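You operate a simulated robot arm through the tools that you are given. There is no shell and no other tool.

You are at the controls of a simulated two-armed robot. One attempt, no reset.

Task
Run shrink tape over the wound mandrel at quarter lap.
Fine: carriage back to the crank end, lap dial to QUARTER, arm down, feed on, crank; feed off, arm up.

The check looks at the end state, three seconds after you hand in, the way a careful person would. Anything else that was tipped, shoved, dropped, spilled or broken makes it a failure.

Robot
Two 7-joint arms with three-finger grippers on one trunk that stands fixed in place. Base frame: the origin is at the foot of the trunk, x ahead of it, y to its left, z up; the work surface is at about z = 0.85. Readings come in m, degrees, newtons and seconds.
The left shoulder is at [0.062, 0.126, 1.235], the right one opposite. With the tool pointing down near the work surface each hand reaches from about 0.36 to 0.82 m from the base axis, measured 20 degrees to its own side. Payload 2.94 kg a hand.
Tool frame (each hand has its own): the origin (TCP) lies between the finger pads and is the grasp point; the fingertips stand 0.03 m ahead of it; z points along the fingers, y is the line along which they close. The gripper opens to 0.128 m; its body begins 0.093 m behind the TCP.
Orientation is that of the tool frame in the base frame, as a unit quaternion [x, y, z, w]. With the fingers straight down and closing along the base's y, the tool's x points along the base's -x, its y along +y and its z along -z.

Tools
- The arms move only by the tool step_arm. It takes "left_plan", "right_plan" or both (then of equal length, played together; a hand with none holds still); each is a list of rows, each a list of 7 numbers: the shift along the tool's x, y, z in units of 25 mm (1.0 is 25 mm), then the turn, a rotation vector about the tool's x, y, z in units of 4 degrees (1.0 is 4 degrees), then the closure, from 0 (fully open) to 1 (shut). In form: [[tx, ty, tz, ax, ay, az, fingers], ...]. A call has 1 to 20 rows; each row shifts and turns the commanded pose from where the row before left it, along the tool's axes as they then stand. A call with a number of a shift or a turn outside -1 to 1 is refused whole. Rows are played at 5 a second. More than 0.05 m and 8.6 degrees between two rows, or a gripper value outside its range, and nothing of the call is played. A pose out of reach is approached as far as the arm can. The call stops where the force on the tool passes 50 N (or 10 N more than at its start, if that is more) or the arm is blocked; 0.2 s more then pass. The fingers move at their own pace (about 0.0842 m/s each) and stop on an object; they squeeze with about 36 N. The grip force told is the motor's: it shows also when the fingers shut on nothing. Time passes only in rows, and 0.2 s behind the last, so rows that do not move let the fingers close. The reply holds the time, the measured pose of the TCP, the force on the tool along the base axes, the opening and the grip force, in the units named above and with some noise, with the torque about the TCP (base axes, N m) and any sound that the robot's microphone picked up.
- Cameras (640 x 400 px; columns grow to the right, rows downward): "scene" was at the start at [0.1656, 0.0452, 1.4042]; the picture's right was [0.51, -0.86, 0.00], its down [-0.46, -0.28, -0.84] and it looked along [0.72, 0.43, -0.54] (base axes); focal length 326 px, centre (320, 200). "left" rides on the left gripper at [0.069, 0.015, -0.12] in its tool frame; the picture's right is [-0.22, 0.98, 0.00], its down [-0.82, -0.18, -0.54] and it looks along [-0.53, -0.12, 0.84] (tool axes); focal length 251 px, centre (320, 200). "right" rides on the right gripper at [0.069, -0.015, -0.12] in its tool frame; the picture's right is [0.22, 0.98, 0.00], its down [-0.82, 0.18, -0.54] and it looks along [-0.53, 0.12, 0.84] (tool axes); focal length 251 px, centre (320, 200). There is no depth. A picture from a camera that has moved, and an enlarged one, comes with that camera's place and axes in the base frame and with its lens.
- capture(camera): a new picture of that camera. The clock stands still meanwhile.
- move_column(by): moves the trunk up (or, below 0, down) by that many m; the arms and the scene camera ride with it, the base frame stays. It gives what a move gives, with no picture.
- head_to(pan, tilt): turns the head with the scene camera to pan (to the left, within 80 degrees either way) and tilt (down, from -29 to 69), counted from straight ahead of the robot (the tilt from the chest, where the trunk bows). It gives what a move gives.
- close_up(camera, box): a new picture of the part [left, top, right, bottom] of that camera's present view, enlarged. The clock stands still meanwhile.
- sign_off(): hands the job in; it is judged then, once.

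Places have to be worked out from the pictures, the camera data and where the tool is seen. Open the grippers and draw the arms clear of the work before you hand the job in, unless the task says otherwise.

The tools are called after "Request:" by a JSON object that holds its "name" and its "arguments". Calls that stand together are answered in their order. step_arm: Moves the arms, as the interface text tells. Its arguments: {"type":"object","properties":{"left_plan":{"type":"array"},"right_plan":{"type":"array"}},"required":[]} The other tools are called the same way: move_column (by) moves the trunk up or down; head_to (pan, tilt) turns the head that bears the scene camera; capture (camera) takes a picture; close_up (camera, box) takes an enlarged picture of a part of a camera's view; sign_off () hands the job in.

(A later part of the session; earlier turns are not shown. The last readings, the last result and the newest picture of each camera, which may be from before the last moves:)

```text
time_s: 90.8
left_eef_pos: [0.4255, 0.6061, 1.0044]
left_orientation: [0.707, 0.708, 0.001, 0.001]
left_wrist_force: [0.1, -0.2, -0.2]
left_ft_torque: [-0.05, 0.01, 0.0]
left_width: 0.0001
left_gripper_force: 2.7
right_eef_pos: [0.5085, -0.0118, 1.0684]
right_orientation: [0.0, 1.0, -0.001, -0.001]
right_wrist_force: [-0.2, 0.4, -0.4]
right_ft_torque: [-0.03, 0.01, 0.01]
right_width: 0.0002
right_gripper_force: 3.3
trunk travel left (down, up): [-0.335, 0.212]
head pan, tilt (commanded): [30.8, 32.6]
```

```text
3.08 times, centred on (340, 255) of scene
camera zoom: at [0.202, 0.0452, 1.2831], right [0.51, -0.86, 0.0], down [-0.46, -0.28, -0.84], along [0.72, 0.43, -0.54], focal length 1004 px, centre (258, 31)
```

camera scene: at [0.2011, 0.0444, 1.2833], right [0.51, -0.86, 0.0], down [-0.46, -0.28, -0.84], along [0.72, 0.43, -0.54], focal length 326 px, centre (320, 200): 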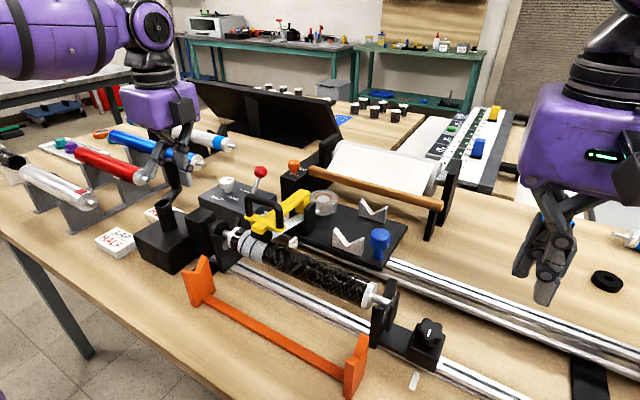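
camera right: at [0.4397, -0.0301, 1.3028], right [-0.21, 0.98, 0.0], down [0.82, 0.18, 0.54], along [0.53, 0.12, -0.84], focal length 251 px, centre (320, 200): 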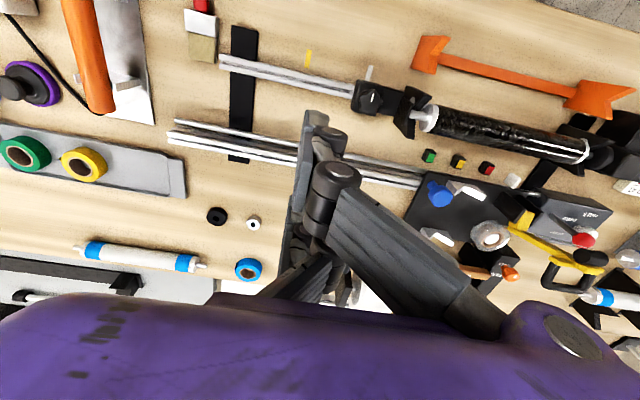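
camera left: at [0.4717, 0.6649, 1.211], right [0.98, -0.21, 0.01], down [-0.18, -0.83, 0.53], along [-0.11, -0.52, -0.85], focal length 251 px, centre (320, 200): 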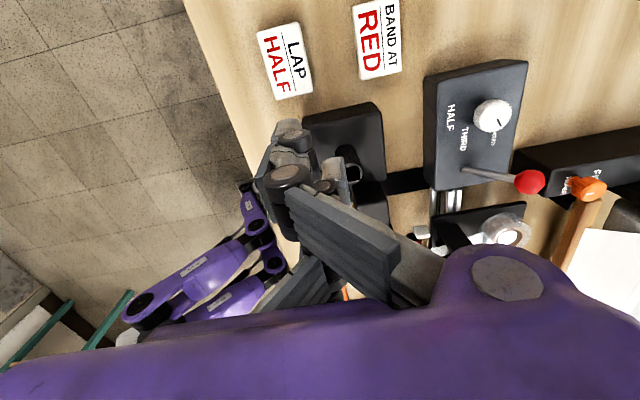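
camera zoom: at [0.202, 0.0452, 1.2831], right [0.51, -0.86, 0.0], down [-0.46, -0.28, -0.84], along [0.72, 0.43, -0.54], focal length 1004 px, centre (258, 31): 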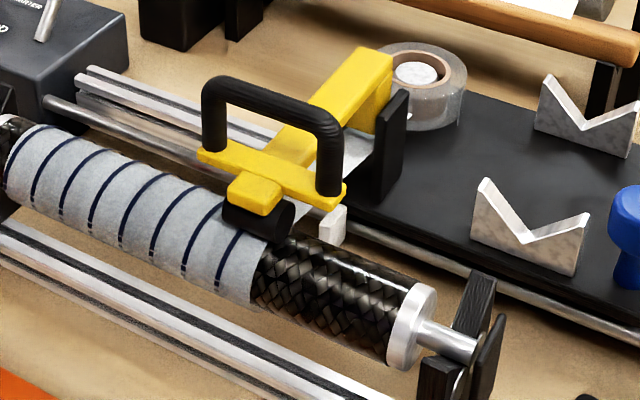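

Now directly behind the handle (pointer y≈0.223). Pushing along −y then around; about 0.83 turn remains.

Request:
{"name": "step_arm", "arguments": {"left_plan": [[-0.8, 0, 0, 0, 0, 0, 1], [-0.8, 0, 0, 0, 0, 0, 1], [-0.68, 0, 0, 0, 0, 0, 1], [-0.913, 0.064, 0, 0, 0, 0, 1], [-0.808, 0.43, 0, 0, 0, 0, 1], [-0.563, 0.721, 0, 0, 0, 0, 1], [-0.221, 0.888, 0, 0, 0, 0, 1]]}}

Request:
{"name": "close_up", "arguments": {"camera": "scene", "box": [110, 100, 250, 280]}}

Request:
{"name": "close_up", "arguments": {"camera": "scene", "box": [270, 190, 410, 320]}}

```text
time_s: 92.4
left_eef_pos: [0.4769, 0.4852, 1.0051]
left_orientation: [0.706, 0.708, 0.002, 0.001]
left_wrist_force: [0.0, -0.8, -0.5]
left_ft_torque: [0.0, 0.0, 0.01]
left_width: 0.0
left_gripper_force: 2.8
right_eef_pos: [0.5094, -0.0136, 1.0652]
right_orientation: [0.001, 1.0, 0.0, 0.001]
right_wrist_force: [-0.5, -0.2, 0.5]
right_ft_torque: [0.0, 0.02, -0.01]
right_width: 0.0
right_gripper_force: 2.8
trunk travel left (down, up): [-0.335, 0.212]
head pan, tilt (commanded): [30.8, 32.6]
```

```text
2.22 times, centred on (180, 190) of scene
camera zoom: at [0.2028, 0.0449, 1.2829], right [0.51, -0.86, 0.0], down [-0.46, -0.28, -0.84], along [0.72, 0.43, -0.54], focal length 725 px, centre (631, 222)
```

zoom: 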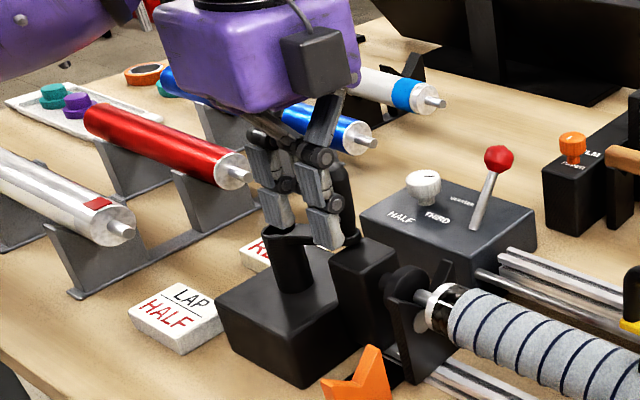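

```text
3.08 times, centred on (340, 255) of scene
camera zoom: at [0.2028, 0.0449, 1.2829], right [0.51, -0.86, 0.0], down [-0.46, -0.28, -0.84], along [0.72, 0.43, -0.54], focal length 1004 px, centre (258, 31)
```

zoom: 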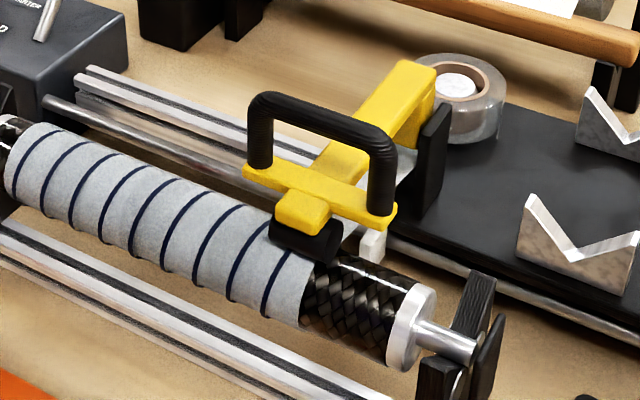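

Going well: pointer y≈0.197, bare braid left ≈ 45 mm. Continuing about a third of a turn more.

Request:
{"name": "step_arm", "arguments": {"left_plan": [[0.159, 0.901, 0, 0, 0, 0, 1], [0.512, 0.758, 0, 0, 0, 0, 1], [0.776, 0.485, 0, 0, 0, 0, 1], [0.906, 0.127, 0, 0, 0, 0, 1], [0.879, -0.252, 0, 0, 0, 0, 1]]}}

Request:
{"name": "close_up", "arguments": {"camera": "scene", "box": [110, 100, 250, 280]}}

Request:
{"name": "close_up", "arguments": {"camera": "scene", "box": [270, 190, 410, 320]}}

```text
time_s: 93.6
left_eef_pos: [0.5297, 0.5679, 1.0046]
left_orientation: [0.707, 0.707, 0.003, 0.002]
left_wrist_force: [1.5, 1.2, 0.6]
left_ft_torque: [-0.01, 0.11, -0.05]
left_width: 0.006
left_gripper_force: 2.9
right_eef_pos: [0.5094, -0.0129, 1.0669]
right_orientation: [0.001, 1.0, 0.0, 0.001]
right_wrist_force: [1.0, 1.2, 0.7]
right_ft_torque: [-0.06, 0.03, 0.02]
right_width: 0.0
right_gripper_force: 2.4
trunk travel left (down, up): [-0.335, 0.212]
head pan, tilt (commanded): [30.8, 32.6]
```

```text
2.22 times, centred on (180, 190) of scene
camera zoom: at [0.2031, 0.046, 1.2828], right [0.51, -0.86, 0.0], down [-0.46, -0.28, -0.84], along [0.72, 0.43, -0.54], focal length 725 px, centre (631, 222)
```

zoom: 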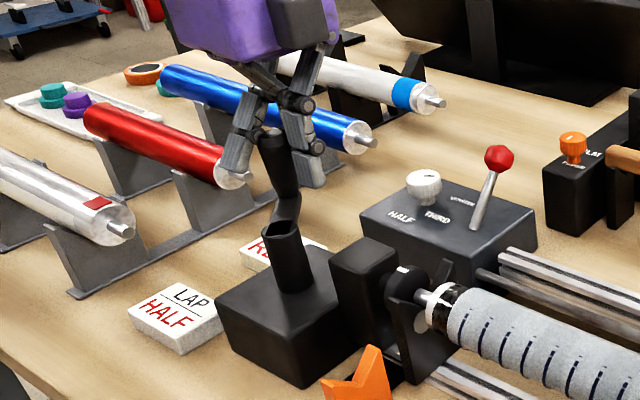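

```text
3.08 times, centred on (340, 255) of scene
camera zoom: at [0.2031, 0.046, 1.2828], right [0.51, -0.86, 0.0], down [-0.46, -0.28, -0.84], along [0.72, 0.43, -0.54], focal length 1004 px, centre (258, 31)
```

zoom: 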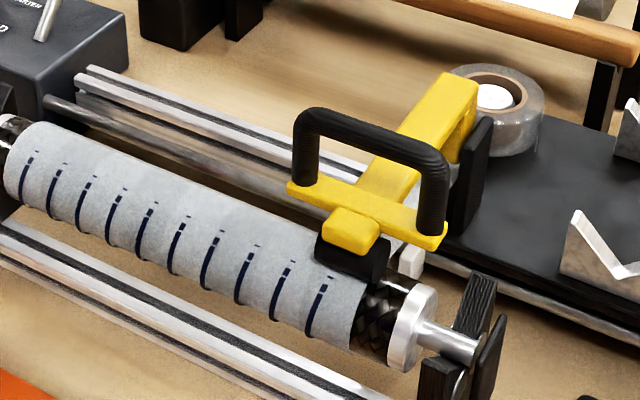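

Pointer y≈0.175 with ~16 mm of bare braid left before the collar. About another 60° of crank; I'll do two steps and check.

Request:
{"name": "step_arm", "arguments": {"left_plan": [[0.701, -0.588, 0, 0, 0, 0, 1], [0.401, -0.822, 0, 0, 0, 0, 1]]}}

Request:
{"name": "close_up", "arguments": {"camera": "scene", "box": [110, 100, 250, 280]}}

Request:
{"name": "close_up", "arguments": {"camera": "scene", "box": [320, 220, 420, 310]}}

```text
time_s: 94.2
left_eef_pos: [0.4936, 0.5956, 1.004]
left_orientation: [0.707, 0.708, 0.002, 0.001]
left_wrist_force: [0.9, 0.3, -0.6]
left_ft_torque: [0.01, 0.02, -0.01]
left_width: 0.0
left_gripper_force: 3.4
right_eef_pos: [0.5086, -0.0144, 1.0678]
right_orientation: [0.001, 1.0, 0.001, 0.0]
right_wrist_force: [-0.3, 0.3, -0.2]
right_ft_torque: [0.01, -0.02, 0.04]
right_width: 0.0
right_gripper_force: 3.2
trunk travel left (down, up): [-0.335, 0.212]
head pan, tilt (commanded): [30.8, 32.6]
```

```text
2.22 times, centred on (180, 190) of scene
camera zoom: at [0.2023, 0.045, 1.283], right [0.51, -0.86, 0.0], down [-0.46, -0.28, -0.84], along [0.72, 0.43, -0.54], focal length 725 px, centre (631, 222)
```

zoom: 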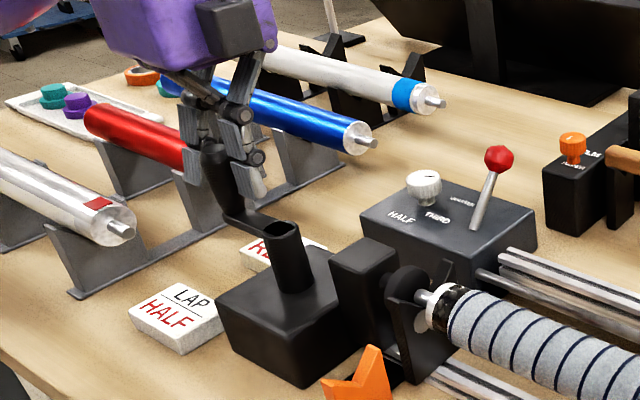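

```text
4.44 times, centred on (370, 265) of scene
camera zoom: at [0.2023, 0.045, 1.283], right [0.51, -0.86, 0.0], down [-0.46, -0.28, -0.84], along [0.72, 0.43, -0.54], focal length 1450 px, centre (98, -89)
```

zoom: 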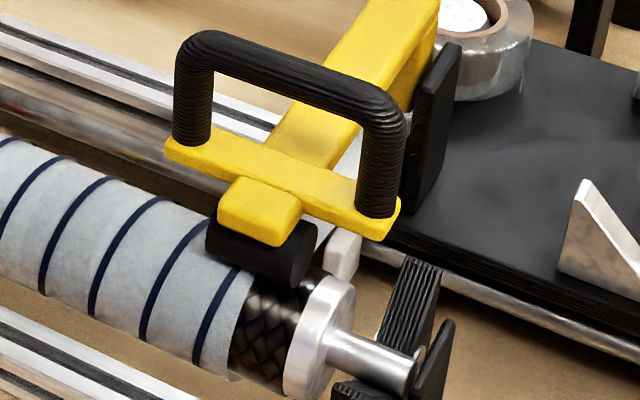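

Pointer y≈0.164; the roller's end is just reaching the collar. One more ~25–30° of crank should bring the last lap to the end of the braid; then I'll re-check.

Request:
{"name": "step_arm", "arguments": {"left_plan": [[0.15, -0.6, 0, 0, 0, 0, 1], [0.0, -0.5, 0, 0, 0, 0, 1]]}}

Request:
{"name": "close_up", "arguments": {"camera": "scene", "box": [110, 100, 250, 280]}}

Request:
{"name": "close_up", "arguments": {"camera": "scene", "box": [320, 220, 420, 310]}}

```text
time_s: 94.8
left_eef_pos: [0.4666, 0.595, 1.0034]
left_orientation: [0.707, 0.707, 0.001, 0.0]
left_wrist_force: [9.5, -18.8, -4.8]
left_ft_torque: [0.42, 0.01, 0.24]
left_width: 0.0062
left_gripper_force: 3.3
right_eef_pos: [0.5096, -0.0163, 1.0669]
right_orientation: [0.001, 1.0, 0.001, -0.001]
right_wrist_force: [-0.4, -0.5, 0.5]
right_ft_torque: [-0.01, -0.01, 0.03]
right_width: 0.0
right_gripper_force: 3.1
trunk travel left (down, up): [-0.335, 0.212]
head pan, tilt (commanded): [30.8, 32.6]
```

```text
2.22 times, centred on (180, 190) of scene
camera zoom: at [0.204, 0.0431, 1.2828], right [0.51, -0.86, 0.0], down [-0.46, -0.27, -0.84], along [0.72, 0.43, -0.54], focal length 725 px, centre (631, 222)
```

zoom: 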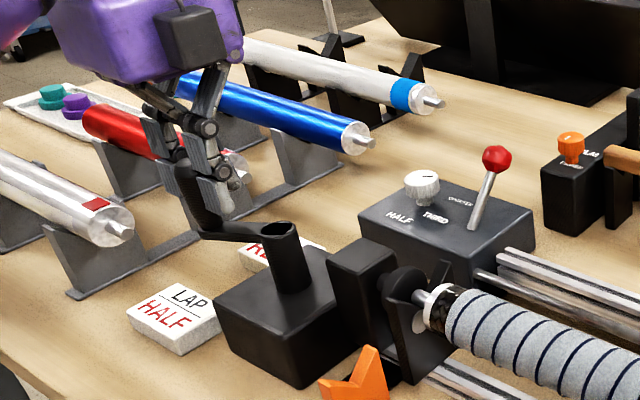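

```text
4.44 times, centred on (370, 265) of scene
camera zoom: at [0.204, 0.0431, 1.2828], right [0.51, -0.86, 0.0], down [-0.46, -0.27, -0.84], along [0.72, 0.43, -0.54], focal length 1450 px, centre (98, -89)
```

zoom: 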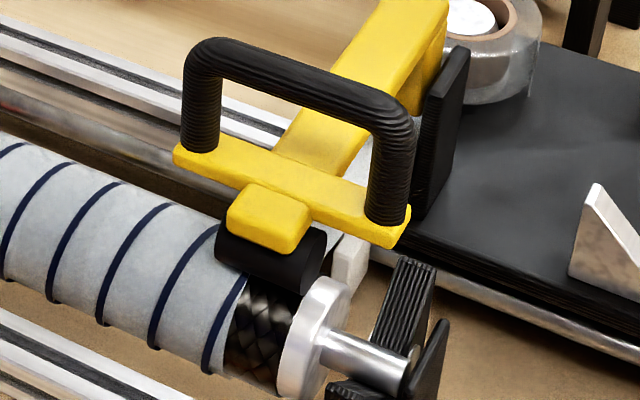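

The crank is now at ~138° and the pointer at y≈0.156. I'll check the mandrel's right end from the right wrist camera for a better angle before deciding if any more is needed.

Request:
{"name": "capture", "arguments": {"camera": "right"}}

Request:
{"name": "close_up", "arguments": {"camera": "scene", "box": [210, 170, 430, 330]}}

```text
taken
camera right: at [0.4425, -0.0313, 1.1868], right [-0.21, 0.98, 0.0], down [0.82, 0.18, 0.54], along [0.53, 0.12, -0.84], focal length 251 px, centre (320, 200)
```

right: 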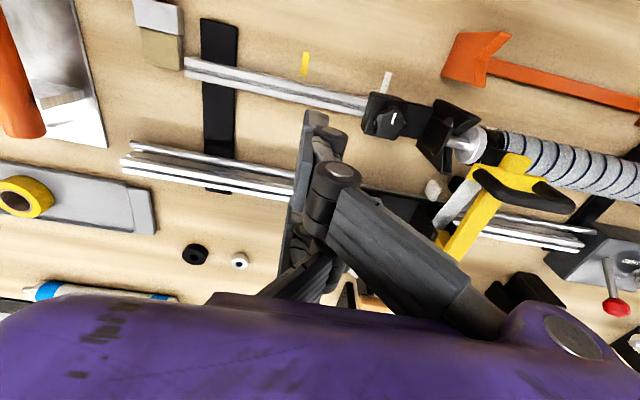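

```text
2.50 times, centred on (320, 250) of scene
camera zoom: at [0.204, 0.0431, 1.2828], right [0.51, -0.86, 0.0], down [-0.46, -0.27, -0.84], along [0.72, 0.43, -0.54], focal length 815 px, centre (320, 75)
```

zoom: 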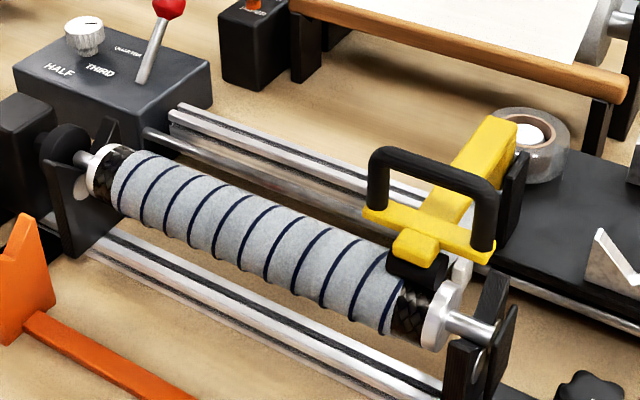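

Request:
{"name": "close_up", "arguments": {"camera": "right", "box": [410, 90, 640, 280]}}

Request:
{"name": "close_up", "arguments": {"camera": "right", "box": [410, 100, 530, 220]}}

```text
2.11 times, centred on (525, 185) of right
camera zoom: at [0.4425, -0.0313, 1.1868], right [-0.21, 0.98, 0.0], down [0.82, 0.18, 0.54], along [0.53, 0.12, -0.84], focal length 529 px, centre (-112, 232)
```

zoom: 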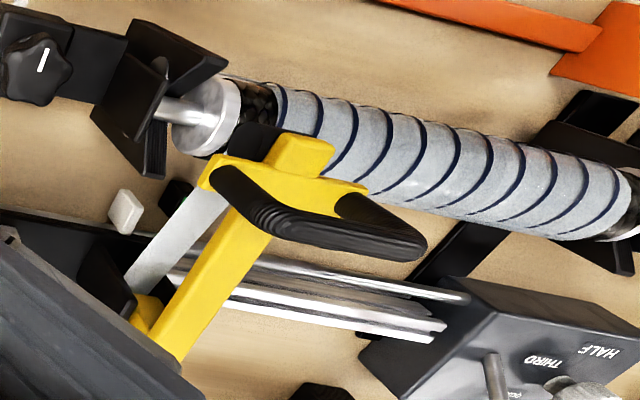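

```text
3.33 times, centred on (470, 160) of right
camera zoom: at [0.4425, -0.0313, 1.1868], right [-0.21, 0.98, 0.0], down [0.82, 0.18, 0.54], along [0.53, 0.12, -0.84], focal length 838 px, centre (-180, 333)
```

zoom: 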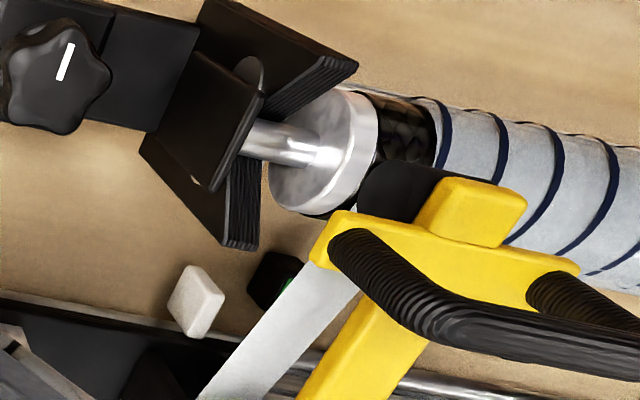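

The last push met ~20 N, so the carriage may be at its far stop. I'll look closely at the tape's edge by the collar from both cameras.

Request:
{"name": "close_up", "arguments": {"camera": "scene", "box": [355, 265, 395, 305]}}

Request:
{"name": "close_up", "arguments": {"camera": "right", "box": [450, 110, 510, 170]}}

Request:
{"name": "close_up", "arguments": {"camera": "right", "box": [580, 140, 640, 200]}}

```text
10.00 times, centred on (375, 285) of scene
camera zoom: at [0.204, 0.0431, 1.2828], right [0.51, -0.86, 0.0], down [-0.46, -0.27, -0.84], along [0.72, 0.43, -0.54], focal length 3262 px, centre (-230, -650)
```

zoom: 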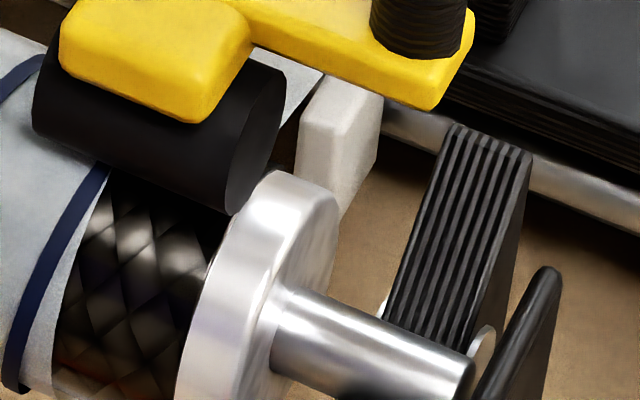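

```text
6.67 times, centred on (480, 140) of right
camera zoom: at [0.4425, -0.0313, 1.1868], right [-0.21, 0.98, 0.0], down [0.82, 0.18, 0.54], along [0.53, 0.12, -0.84], focal length 1676 px, centre (-747, 600)
```

zoom: 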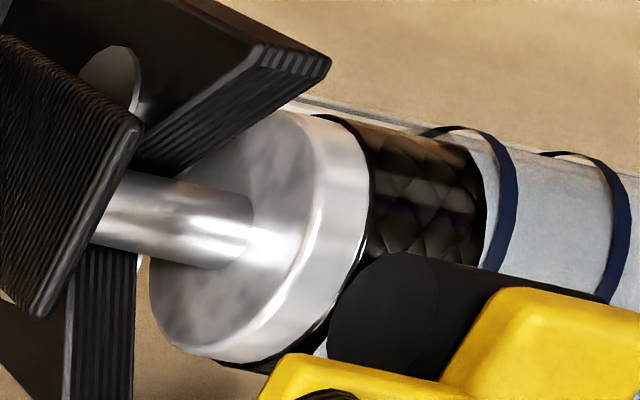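

```text
6.67 times, centred on (610, 170) of right
camera zoom: at [0.4425, -0.0313, 1.1868], right [-0.21, 0.98, 0.0], down [0.82, 0.18, 0.54], along [0.53, 0.12, -0.84], focal length 1676 px, centre (-1613, 400)
```

zoom: 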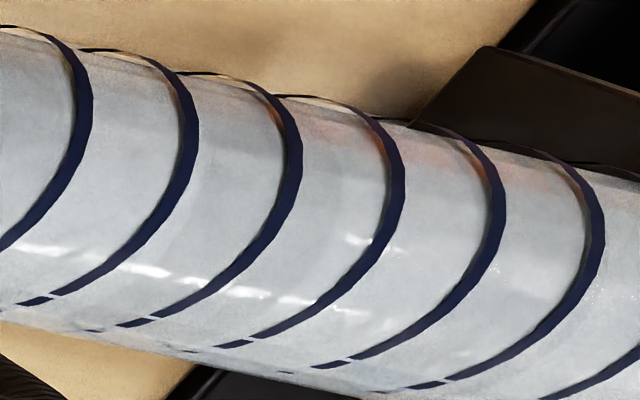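

The tape now covers the braid evenly up to a clean edge near the tail collar (edge unchanged over the last ~90° of crank), and the carriage met its far stop. Cranking is complete. I'll unload and lift the fist off the crank.

Request:
{"name": "step_arm", "arguments": {"left_plan": [[-0.1, 0.05, -0.1, 0, 0, 0, 1], [0, 0, -0.7, 0, 0, 0, 1], [0, 0, -0.8, 0, 0, 0, 1], [0, 0, -0.8, 0, 0, 0, 1], [0, 0, -0.8, 0, 0, 0, 1]]}}

Request:
{"name": "capture", "arguments": {"camera": "scene"}}

Request:
{"name": "close_up", "arguments": {"camera": "scene", "box": [210, 170, 430, 330]}}

```text
time_s: 96.0
left_eef_pos: [0.4656, 0.5949, 1.0848]
left_orientation: [0.706, 0.708, 0.002, 0.001]
left_wrist_force: [-0.5, -0.7, 0.6]
left_ft_torque: [-0.02, -0.04, -0.01]
left_width: 0.0
left_gripper_force: 3.1
right_eef_pos: [0.5093, -0.0144, 1.0672]
right_orientation: [0.001, 1.0, 0.0, 0.0]
right_wrist_force: [0.2, 0.0, -0.2]
right_ft_torque: [0.01, 0.03, 0.0]
right_width: 0.0001
right_gripper_force: 2.9
trunk travel left (down, up): [-0.335, 0.212]
head pan, tilt (commanded): [30.8, 32.6]
```

```text
taken
camera scene: at [0.2024, 0.0447, 1.283], right [0.51, -0.86, 0.0], down [-0.46, -0.28, -0.84], along [0.72, 0.43, -0.54], focal length 326 px, centre (320, 200)
```

scene: 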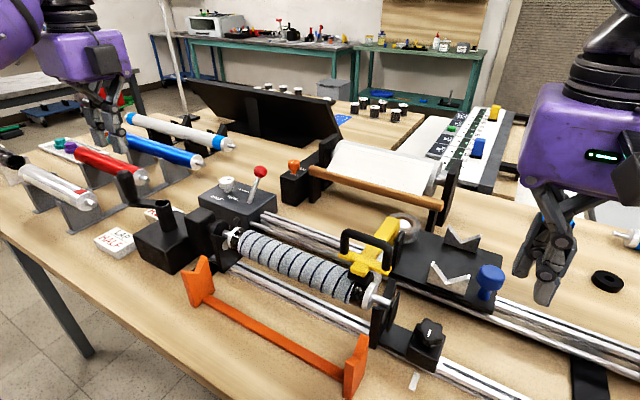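

```text
2.50 times, centred on (320, 250) of scene
camera zoom: at [0.2024, 0.0447, 1.283], right [0.51, -0.86, 0.0], down [-0.46, -0.28, -0.84], along [0.72, 0.43, -0.54], focal length 815 px, centre (320, 75)
```

zoom: 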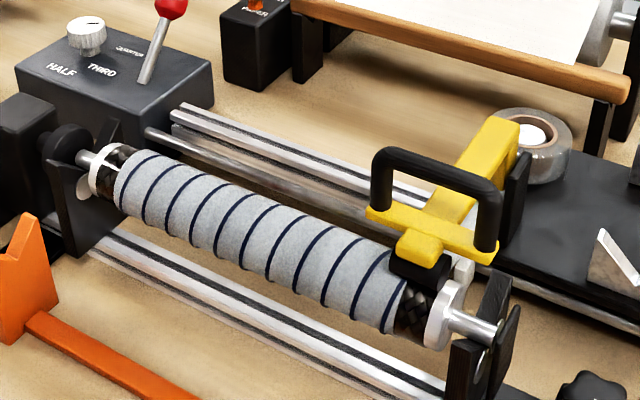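

The crank is clear and the mandrel is wrapped. Next is feed OFF. I'll bring the left hand above the lever ball (now leaning toward +x at roughly (0.677, 0.478)) with the fingers partly open.

Request:
{"name": "step_arm", "arguments": {"left_plan": [[-0.59, 0.917, 0, 0, 0, 0, 1], [-0.59, 0.917, 0, 0, 0, 0, 1], [-0.59, 0.917, 0, 0, 0, 0, 0.9], [-0.59, 0.917, 0, 0, 0, 0, 0.8], [-0.59, 0.917, 0, 0, 0, 0, 0.7], [-0.59, 0.917, 0, 0, 0, 0, 0.6], [-0.59, 0.917, 0, 0, 0, 0, 0.58], [-0.59, 0.917, 0, 0, 0, 0, 0.58], [-0.59, 0.917, 0, 0, 0, 0, 0.58]]}}

Request:
{"name": "close_up", "arguments": {"camera": "left", "box": [220, 60, 420, 260]}}

Request:
{"name": "close_up", "arguments": {"camera": "scene", "box": [190, 110, 350, 240]}}

```text
time_s: 98.0
left_eef_pos: [0.6732, 0.4615, 1.084]
left_orientation: [0.707, 0.707, 0.001, 0.0]
left_wrist_force: [0.5, -0.4, -0.2]
left_ft_torque: [0.0, 0.04, 0.03]
left_width: 0.0538
left_gripper_force: 0.1
right_eef_pos: [0.5098, -0.014, 1.066]
right_orientation: [0.002, 1.0, 0.001, 0.0]
right_wrist_force: [1.2, -0.8, -0.7]
right_ft_torque: [0.03, 0.03, 0.01]
right_width: 0.0
right_gripper_force: 2.9
trunk travel left (down, up): [-0.335, 0.212]
head pan, tilt (commanded): [30.8, 32.6]
```

```text
2.00 times, centred on (320, 160) of left
camera zoom: at [0.6877, 0.5306, 1.2053], right [0.98, -0.21, 0.0], down [-0.18, -0.82, 0.54], along [-0.11, -0.53, -0.84], focal length 503 px, centre (320, 280)
```

zoom: 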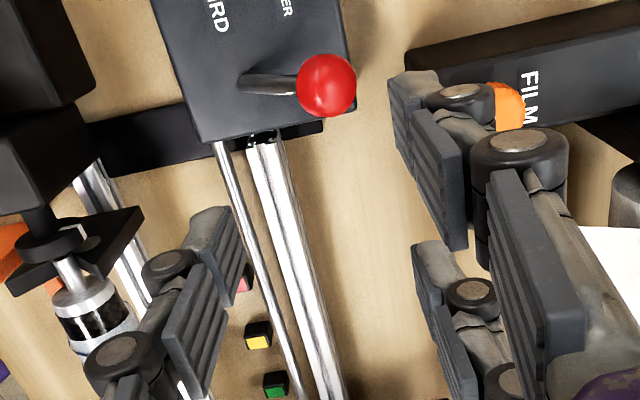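

```text
3.08 times, centred on (270, 175) of scene
camera zoom: at [0.2034, 0.0446, 1.2828], right [0.51, -0.86, 0.0], down [-0.46, -0.28, -0.84], along [0.72, 0.43, -0.54], focal length 1004 px, centre (474, 277)
```

zoom: 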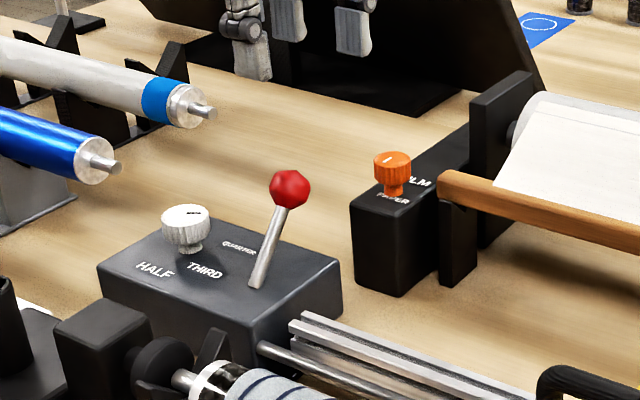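

Ball located at (0.679, 0.4805, 0.955). I'll descend around it so a paired finger is on its +x side, staying clear of the FILM box.

Request:
{"name": "step_arm", "arguments": {"left_plan": [[0, 0.16, 1, 0, 0, 0, 0.58], [0, 0, 1, 0, 0, 0, 0.58], [0, 0, 1, 0, 0, 0, 0.58], [0, 0, 1, 0, 0, 0, 0.58], [0, 0, 0.48, 0, 0, 0, 0.58]]}}

Request:
{"name": "close_up", "arguments": {"camera": "left", "box": [220, 60, 420, 260]}}

Request:
{"name": "close_up", "arguments": {"camera": "scene", "box": [210, 120, 330, 220]}}

```text
time_s: 99.2
left_eef_pos: [0.6767, 0.4637, 0.973]
left_orientation: [0.706, 0.708, 0.002, 0.0]
left_wrist_force: [0.3, 0.2, 0.1]
left_ft_torque: [0.03, 0.0, 0.01]
left_width: 0.0538
left_gripper_force: 0.1
right_eef_pos: [0.51, -0.0136, 1.067]
right_orientation: [0.001, 1.0, 0.0, 0.0]
right_wrist_force: [0.0, -0.5, -0.4]
right_ft_torque: [0.0, -0.01, 0.02]
right_width: 0.0001
right_gripper_force: 3.4
trunk travel left (down, up): [-0.335, 0.212]
head pan, tilt (commanded): [30.8, 32.6]
```

```text
2.00 times, centred on (320, 160) of left
camera zoom: at [0.6905, 0.5323, 1.0941], right [0.98, -0.21, 0.0], down [-0.18, -0.82, 0.54], along [-0.11, -0.53, -0.84], focal length 503 px, centre (320, 280)
```

zoom: 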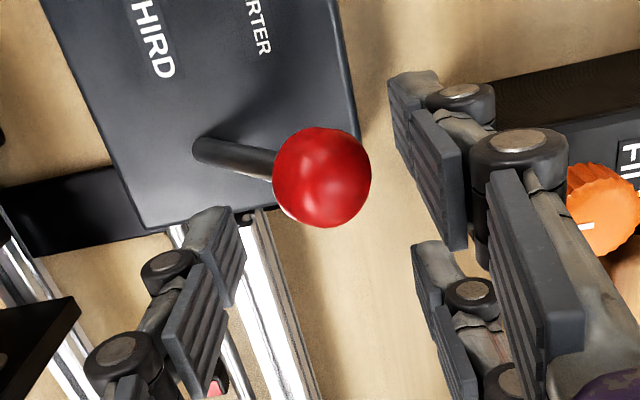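

```text
4.00 times, centred on (270, 170) of scene
camera zoom: at [0.2024, 0.0452, 1.283], right [0.51, -0.86, 0.0], down [-0.46, -0.28, -0.84], along [0.72, 0.43, -0.54], focal length 1305 px, centre (520, 320)
```

zoom: 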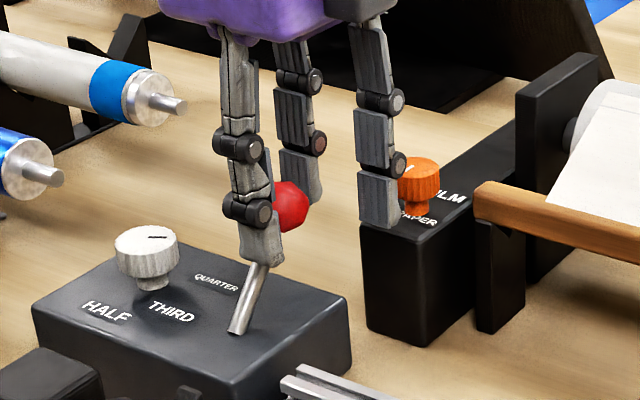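

The ball is between the fingers with good clearance from the FILM box. Now I'll pull the lever toward −x, rising with the ball, back to its vertical OFF stop.

Request:
{"name": "step_arm", "arguments": {"left_plan": [[-0.15, -0.3, 0, 0, 0, 0, 0.58], [0, -0.3, -0.1, 0, 0, 0, 0.58], [0, -0.3, -0.1, 0, 0, 0, 0.58], [0, -0.3, -0.1, 0, 0, 0, 0.58], [0, -0.3, -0.1, 0, 0, 0, 0.58], [0, -0.3, -0.1, 0, 0, 0, 0.58], [0, -0.3, -0.08, 0, 0, 0, 0.58]]}}

Request:
{"name": "close_up", "arguments": {"camera": "left", "box": [220, 60, 420, 260]}}

Request:
{"name": "close_up", "arguments": {"camera": "scene", "box": [210, 120, 330, 220]}}

```text
time_s: 100.8
left_eef_pos: [0.6239, 0.4597, 0.988]
left_orientation: [0.706, 0.708, 0.001, 0.001]
left_wrist_force: [0.2, 0.3, 0.1]
left_ft_torque: [0.01, -0.01, -0.01]
left_width: 0.0538
left_gripper_force: 0.1
right_eef_pos: [0.5082, -0.0139, 1.067]
right_orientation: [0.001, 1.0, 0.0, 0.0]
right_wrist_force: [0.0, 0.5, -0.7]
right_ft_torque: [-0.02, 0.02, 0.01]
right_width: 0.0
right_gripper_force: 4.0
trunk travel left (down, up): [-0.335, 0.212]
head pan, tilt (commanded): [30.8, 32.6]
```

```text
2.00 times, centred on (320, 160) of left
camera zoom: at [0.6381, 0.5282, 1.1087], right [0.98, -0.21, 0.0], down [-0.18, -0.82, 0.54], along [-0.11, -0.53, -0.84], focal length 503 px, centre (320, 280)
```

zoom: 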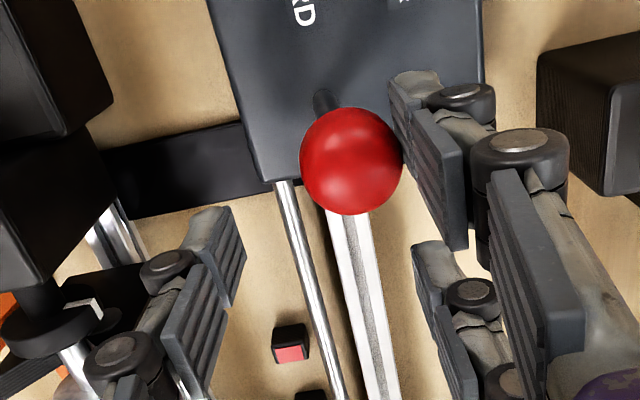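

```text
4.00 times, centred on (270, 170) of scene
camera zoom: at [0.2022, 0.0452, 1.283], right [0.51, -0.86, 0.0], down [-0.46, -0.28, -0.84], along [0.72, 0.43, -0.54], focal length 1305 px, centre (520, 320)
```

zoom: 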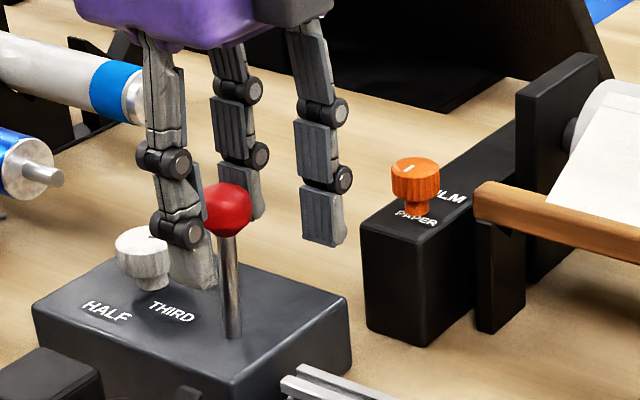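

The lever is nearly vertical. A few more small steps to seat it at the OFF stop.

Request:
{"name": "step_arm", "arguments": {"left_plan": [[0, -0.15, 0, 0, 0, 0, 0.58], [0, -0.15, 0, 0, 0, 0, 0.58], [0, -0.15, 0, 0, 0, 0, 0.58], [0, -0.1, 0, 0, 0, 0, 0.58]]}}

Request:
{"name": "close_up", "arguments": {"camera": "left", "box": [220, 60, 420, 260]}}

Request:
{"name": "close_up", "arguments": {"camera": "scene", "box": [210, 120, 330, 220]}}

```text
time_s: 101.8
left_eef_pos: [0.6126, 0.4582, 0.987]
left_orientation: [0.707, 0.707, 0.002, 0.001]
left_wrist_force: [11.1, 1.6, 0.5]
left_ft_torque: [0.04, -0.33, -0.18]
left_width: 0.061
left_gripper_force: 5.0
right_eef_pos: [0.5101, -0.0138, 1.0666]
right_orientation: [0.001, 1.0, 0.001, -0.001]
right_wrist_force: [0.2, 0.4, -0.1]
right_ft_torque: [0.05, 0.01, 0.0]
right_width: 0.0
right_gripper_force: 2.4
trunk travel left (down, up): [-0.335, 0.212]
head pan, tilt (commanded): [30.8, 32.6]
```

```text
2.00 times, centred on (320, 160) of left
camera zoom: at [0.6262, 0.5278, 1.1082], right [0.98, -0.21, 0.01], down [-0.18, -0.82, 0.54], along [-0.11, -0.53, -0.84], focal length 503 px, centre (320, 280)
```

zoom: 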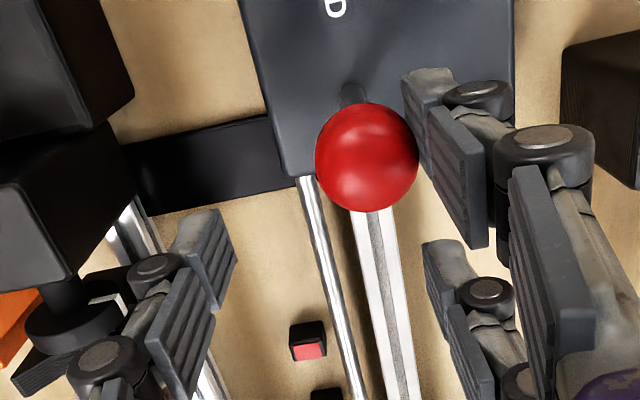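

```text
4.00 times, centred on (270, 170) of scene
camera zoom: at [0.2037, 0.0453, 1.2828], right [0.51, -0.86, 0.0], down [-0.46, -0.28, -0.84], along [0.72, 0.43, -0.54], focal length 1305 px, centre (520, 320)
```

zoom: 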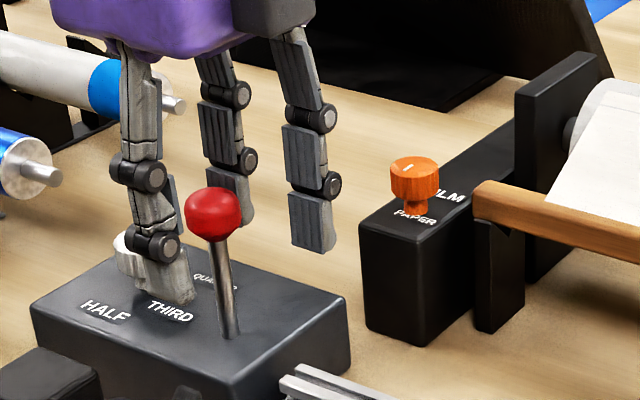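

The lever is hard against its vertical OFF stop (11 N). I'll back off and lift clear.

Request:
{"name": "step_arm", "arguments": {"left_plan": [[0, 0.3, 0, 0, 0, 0, 0.55], [0, 0.1, 0, 0, 0, 0, 0.52], [0, 0, -1, 0, 0, 0, 0.52], [0, 0, -1, 0, 0, 0, 0.52], [0, 0, -1, 0, 0, 0, 0.52], [0, 0, -1, 0, 0, 0, 0.6]]}}

Request:
{"name": "close_up", "arguments": {"camera": "scene", "box": [200, 120, 320, 230]}}

Request:
{"name": "close_up", "arguments": {"camera": "scene", "box": [310, 180, 450, 310]}}

Request:
{"name": "close_up", "arguments": {"camera": "right", "box": [410, 90, 640, 280]}}

```text
time_s: 103.2
left_eef_pos: [0.6202, 0.4592, 1.0889]
left_orientation: [0.706, 0.708, 0.001, 0.001]
left_wrist_force: [0.0, 0.3, 0.0]
left_ft_torque: [0.01, -0.03, 0.02]
left_width: 0.0512
left_gripper_force: 0.0
right_eef_pos: [0.5091, -0.0148, 1.0665]
right_orientation: [0.001, 1.0, 0.001, 0.0]
right_wrist_force: [-0.8, -0.8, -0.3]
right_ft_torque: [0.03, -0.04, -0.04]
right_width: 0.0
right_gripper_force: 3.2
trunk travel left (down, up): [-0.335, 0.212]
head pan, tilt (commanded): [30.8, 32.6]
```

```text
3.64 times, centred on (260, 175) of scene
camera zoom: at [0.2022, 0.0448, 1.283], right [0.51, -0.86, 0.0], down [-0.46, -0.28, -0.84], along [0.72, 0.43, -0.54], focal length 1186 px, centre (538, 291)
```

zoom: 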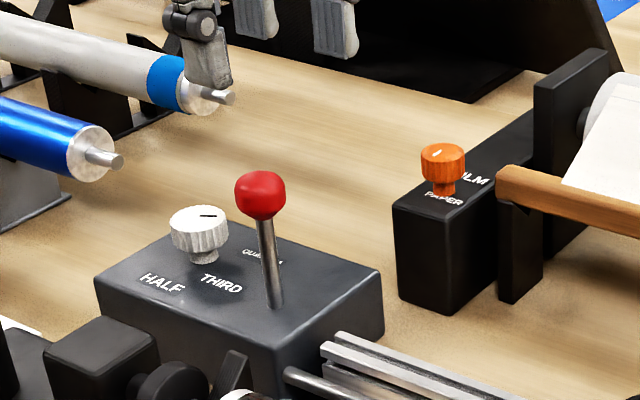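

```text
3.08 times, centred on (380, 245) of scene
camera zoom: at [0.2022, 0.0448, 1.283], right [0.51, -0.86, 0.0], down [-0.46, -0.28, -0.84], along [0.72, 0.43, -0.54], focal length 1004 px, centre (135, 62)
```

zoom: 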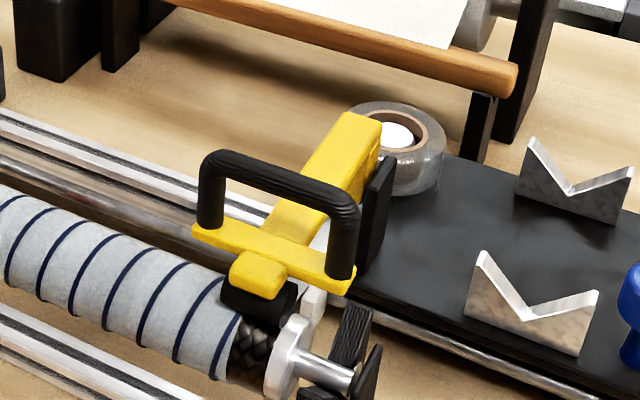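

```text
2.11 times, centred on (525, 185) of right
camera zoom: at [0.4408, -0.0297, 1.1876], right [-0.21, 0.98, 0.0], down [0.82, 0.18, 0.54], along [0.53, 0.12, -0.84], focal length 529 px, centre (-112, 232)
```

zoom: 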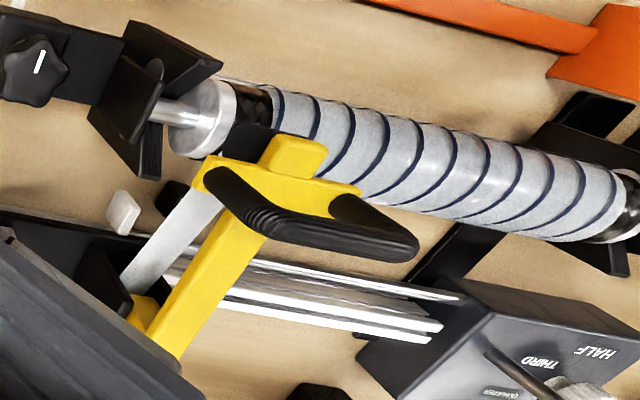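

Feed is OFF and the dial still reads QUARTER; both mandrel ends show similar small margins. Now the arm goes up: I'll move the left hand over the U handle (now near y≈0.157) while drawing the right hand further away.

Request:
{"name": "step_arm", "arguments": {"left_plan": [[-0.927, -0.336, -0.3, 0, 0, 0, 0.65], [-0.927, -0.336, 0, 0, 0, 0, 0.7], [-0.927, -0.336, 0, 0, 0, 0, 0.72], [-0.927, -0.336, 0, 0, 0, 0, 0.72], [-0.927, -0.336, 0, 0, 0, 0, 0.72], [-0.927, -0.336, 0, 0, 0, 0, 0.72], [-0.927, -0.336, 0, 0, 0, 0, 0.72], [-0.927, -0.336, 0, 0, 0, 0, 0.72], [-0.927, -0.336, 0, 0, 0, 0, 0.72], [-0.927, -0.336, 0, 0, 0, 0, 0.72], [-0.927, -0.336, 0, 0, 0, 0, 0.72]], "right_plan": [[0.2, -1, -0.4, 0, 0, 0, 1], [0.2, -1, -0.4, 0, 0, 0, 1], [0.2, -1, -0.4, 0, 0, 0, 1], [0.2, -1, -0.4, 0, 0, 0, 1], [0.2, -1, -0.4, 0, 0, 0, 1], [0.2, -1, -0.4, 0, 0, 0, 1], [0.2, -1, -0.4, 0, 0, 0, 1], [0, 0, 0, 0, 0, 0, 0.5], [0, 0, 0, 0, 0, 0, 0], [0, 0, 0, 0, 0, 0, 0], [0, 0, 0, 0, 0, 0, 0]]}}

Request:
{"name": "capture", "arguments": {"camera": "scene"}}

Request:
{"name": "close_up", "arguments": {"camera": "left", "box": [220, 60, 420, 260]}}

```text
time_s: 105.6
left_eef_pos: [0.5275, 0.2028, 1.0944]
left_orientation: [0.706, 0.708, 0.002, 0.0]
left_wrist_force: [0.6, -0.8, 0.2]
left_ft_torque: [0.04, 0.02, 0.05]
left_width: 0.0357
left_gripper_force: 0.0
right_eef_pos: [0.4751, -0.1913, 1.1366]
right_orientation: [0.001, 1.0, 0.001, 0.0]
right_wrist_force: [-0.1, -1.1, -0.6]
right_ft_torque: [0.02, 0.02, 0.0]
right_width: 0.116
right_gripper_force: 0.0
trunk travel left (down, up): [-0.335, 0.212]
head pan, tilt (commanded): [30.8, 32.6]
```

```text
taken
camera scene: at [0.2023, 0.0444, 1.283], right [0.51, -0.86, 0.0], down [-0.46, -0.28, -0.84], along [0.72, 0.43, -0.54], focal length 326 px, centre (320, 200)
```

scene: 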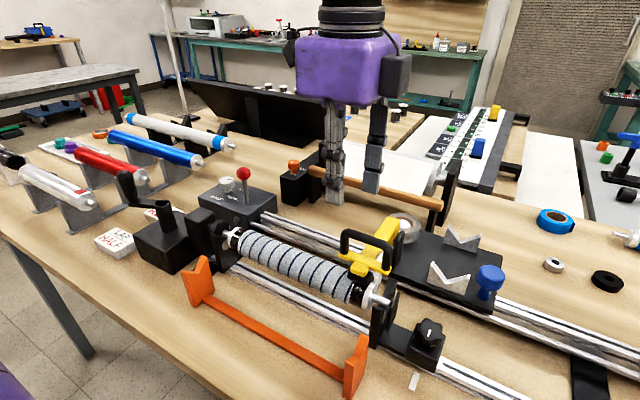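

```text
2.00 times, centred on (320, 160) of left
camera zoom: at [0.5418, 0.2716, 1.2154], right [0.98, -0.21, 0.0], down [-0.18, -0.82, 0.54], along [-0.11, -0.53, -0.84], focal length 503 px, centre (320, 280)
```

zoom: 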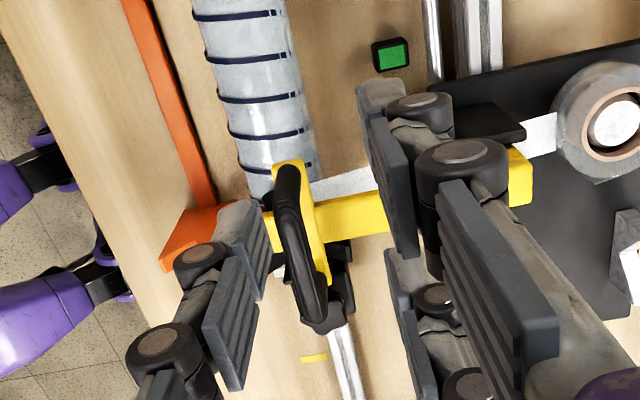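

The U bar is at about (0.511, 0.159, 1.019). I'll line up above it exactly as when I released it earlier, then check before descending.

Request:
{"name": "step_arm", "arguments": {"left_plan": [[-0.86, -0.39, 0, 0, 0, 0, 0.7], [-0.86, -0.37, 0, 0, 0, 0, 0.7], [0, 0, 0.6, 0, 0, 0, 0.7]]}}

Request:
{"name": "close_up", "arguments": {"camera": "left", "box": [220, 60, 420, 260]}}

Request:
{"name": "close_up", "arguments": {"camera": "scene", "box": [310, 150, 450, 310]}}

```text
time_s: 106.4
left_eef_pos: [0.5101, 0.1607, 1.079]
left_orientation: [0.707, 0.708, 0.001, 0.001]
left_wrist_force: [-0.2, -0.2, -0.3]
left_ft_torque: [0.04, -0.04, -0.01]
left_width: 0.0385
left_gripper_force: 0.1
right_eef_pos: [0.4761, -0.1892, 1.1361]
right_orientation: [0.001, 1.0, 0.0, 0.0]
right_wrist_force: [-0.1, -0.2, -0.7]
right_ft_torque: [0.02, -0.04, 0.02]
right_width: 0.1279
right_gripper_force: 0.1
trunk travel left (down, up): [-0.335, 0.212]
head pan, tilt (commanded): [30.8, 32.6]
```

```text
2.00 times, centred on (320, 160) of left
camera zoom: at [0.5235, 0.2296, 1.1998], right [0.98, -0.21, 0.0], down [-0.18, -0.82, 0.54], along [-0.11, -0.53, -0.84], focal length 503 px, centre (320, 280)
```

zoom: 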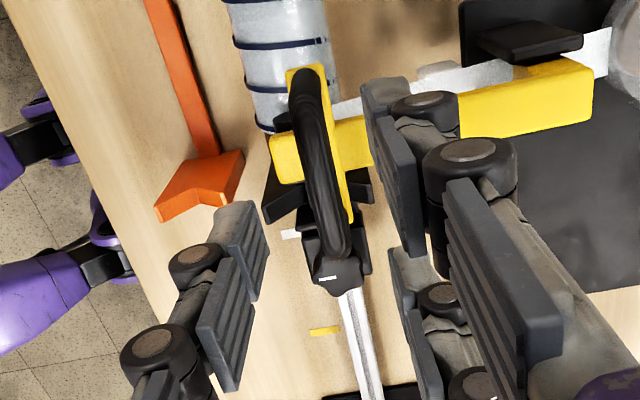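

```text
2.50 times, centred on (380, 230) of scene
camera zoom: at [0.2029, 0.0456, 1.2829], right [0.51, -0.86, 0.0], down [-0.46, -0.28, -0.84], along [0.72, 0.43, -0.54], focal length 815 px, centre (170, 125)
```

zoom: 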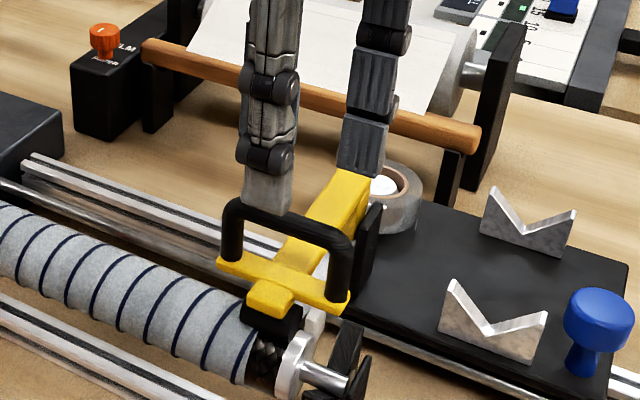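

The bar's centre measures (0.5095, 0.165), so I'll shift 4 mm and descend to put the bar between the pads.

Request:
{"name": "step_arm", "arguments": {"left_plan": [[0.16, 0, 0.7, 0, 0, 0, 0.7], [0, 0, 0.7, 0, 0, 0, 0.7], [0, 0, 0.55, 0, 0, 0, 0.7]]}}

Request:
{"name": "close_up", "arguments": {"camera": "left", "box": [220, 60, 420, 260]}}

Request:
{"name": "close_up", "arguments": {"camera": "scene", "box": [310, 150, 450, 310]}}

```text
time_s: 107.2
left_eef_pos: [0.5089, 0.1649, 1.0309]
left_orientation: [0.706, 0.708, 0.002, 0.001]
left_wrist_force: [-0.2, -0.4, -0.5]
left_ft_torque: [-0.01, 0.0, 0.01]
left_width: 0.0383
left_gripper_force: 0.0
right_eef_pos: [0.4754, -0.1885, 1.1371]
right_orientation: [0.0, 1.0, 0.0, 0.001]
right_wrist_force: [0.9, 0.0, 0.3]
right_ft_torque: [-0.03, 0.02, 0.02]
right_width: 0.1278
right_gripper_force: 0.1
trunk travel left (down, up): [-0.335, 0.212]
head pan, tilt (commanded): [30.8, 32.6]
```

```text
2.00 times, centred on (320, 160) of left
camera zoom: at [0.523, 0.2338, 1.1513], right [0.98, -0.21, 0.0], down [-0.18, -0.82, 0.54], along [-0.11, -0.53, -0.84], focal length 503 px, centre (320, 280)
```

zoom: 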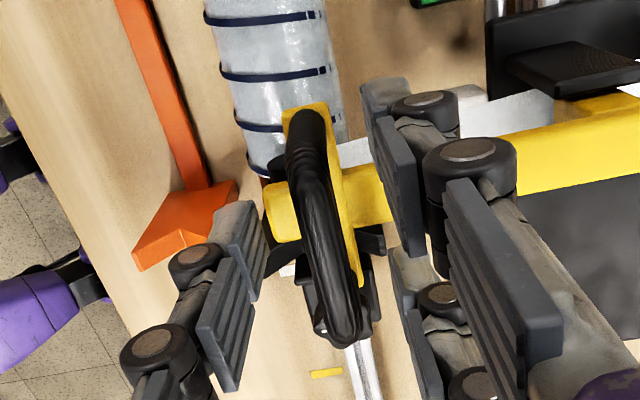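

```text
2.50 times, centred on (380, 230) of scene
camera zoom: at [0.2026, 0.0454, 1.283], right [0.51, -0.86, 0.0], down [-0.46, -0.28, -0.84], along [0.72, 0.43, -0.54], focal length 815 px, centre (170, 125)
```

zoom: 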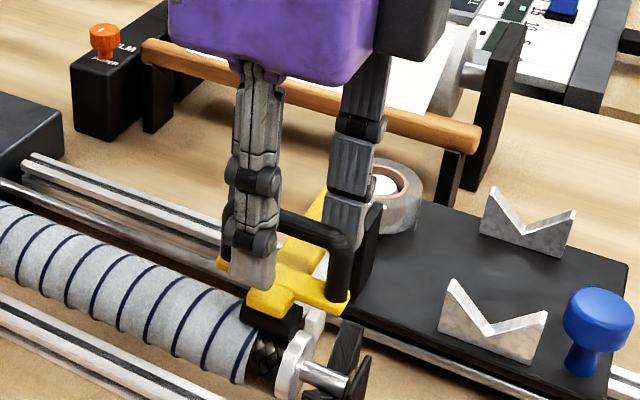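

The bar is between the pads. I'll close to a loose cage and start lifting the arm back along its arc.

Request:
{"name": "step_arm", "arguments": {"left_plan": [[0, 0, 0, 0, 0, 0, 0.85], [0, 0, 0, 0, 0, 0, 0.9], [0, 0, 0, 0, 0, 0, 0.9], [0, 0.36, -0.4, 0, 0, 0, 0.9], [0, 0.54, -0.5, 0, 0, 0, 0.9]]}}

Request:
{"name": "close_up", "arguments": {"camera": "scene", "box": [310, 150, 450, 310]}}

Request:
{"name": "close_up", "arguments": {"camera": "left", "box": [220, 60, 420, 260]}}

```text
time_s: 108.4
left_eef_pos: [0.5312, 0.163, 1.0531]
left_orientation: [0.707, 0.707, 0.002, 0.001]
left_wrist_force: [-1.7, 0.0, 0.7]
left_ft_torque: [-0.05, 0.1, -0.04]
left_width: 0.0143
left_gripper_force: 1.6
right_eef_pos: [0.4753, -0.191, 1.137]
right_orientation: [0.001, 1.0, -0.001, 0.0]
right_wrist_force: [-0.8, -0.4, 0.5]
right_ft_torque: [-0.02, 0.0, 0.02]
right_width: 0.1281
right_gripper_force: 0.1
trunk travel left (down, up): [-0.335, 0.212]
head pan, tilt (commanded): [30.8, 32.6]
```

```text
2.50 times, centred on (380, 230) of scene
camera zoom: at [0.2025, 0.045, 1.283], right [0.51, -0.86, 0.0], down [-0.46, -0.28, -0.84], along [0.72, 0.43, -0.54], focal length 815 px, centre (170, 125)
```

zoom: 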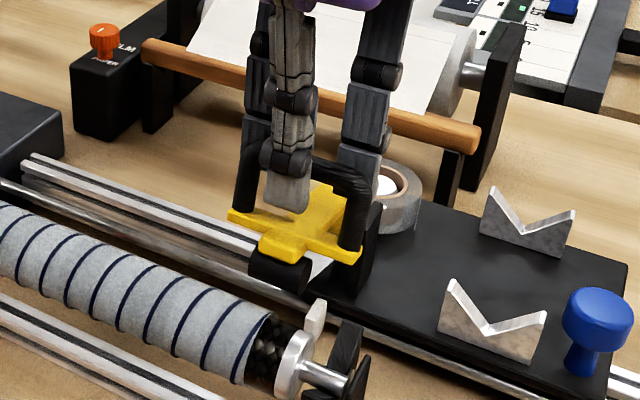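

```text
2.00 times, centred on (320, 160) of left
camera zoom: at [0.5459, 0.2325, 1.1742], right [0.98, -0.21, 0.0], down [-0.18, -0.82, 0.54], along [-0.11, -0.53, -0.84], focal length 503 px, centre (320, 280)
```

zoom: 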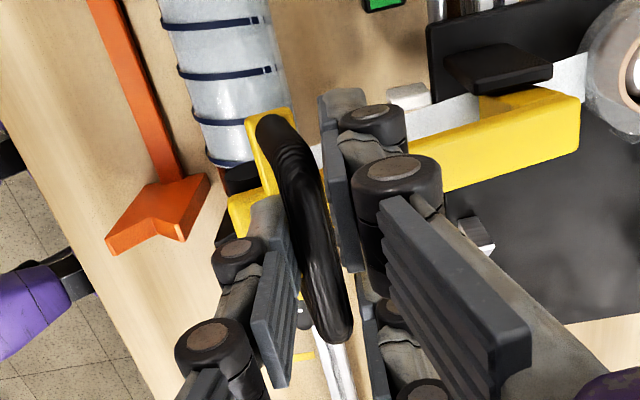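

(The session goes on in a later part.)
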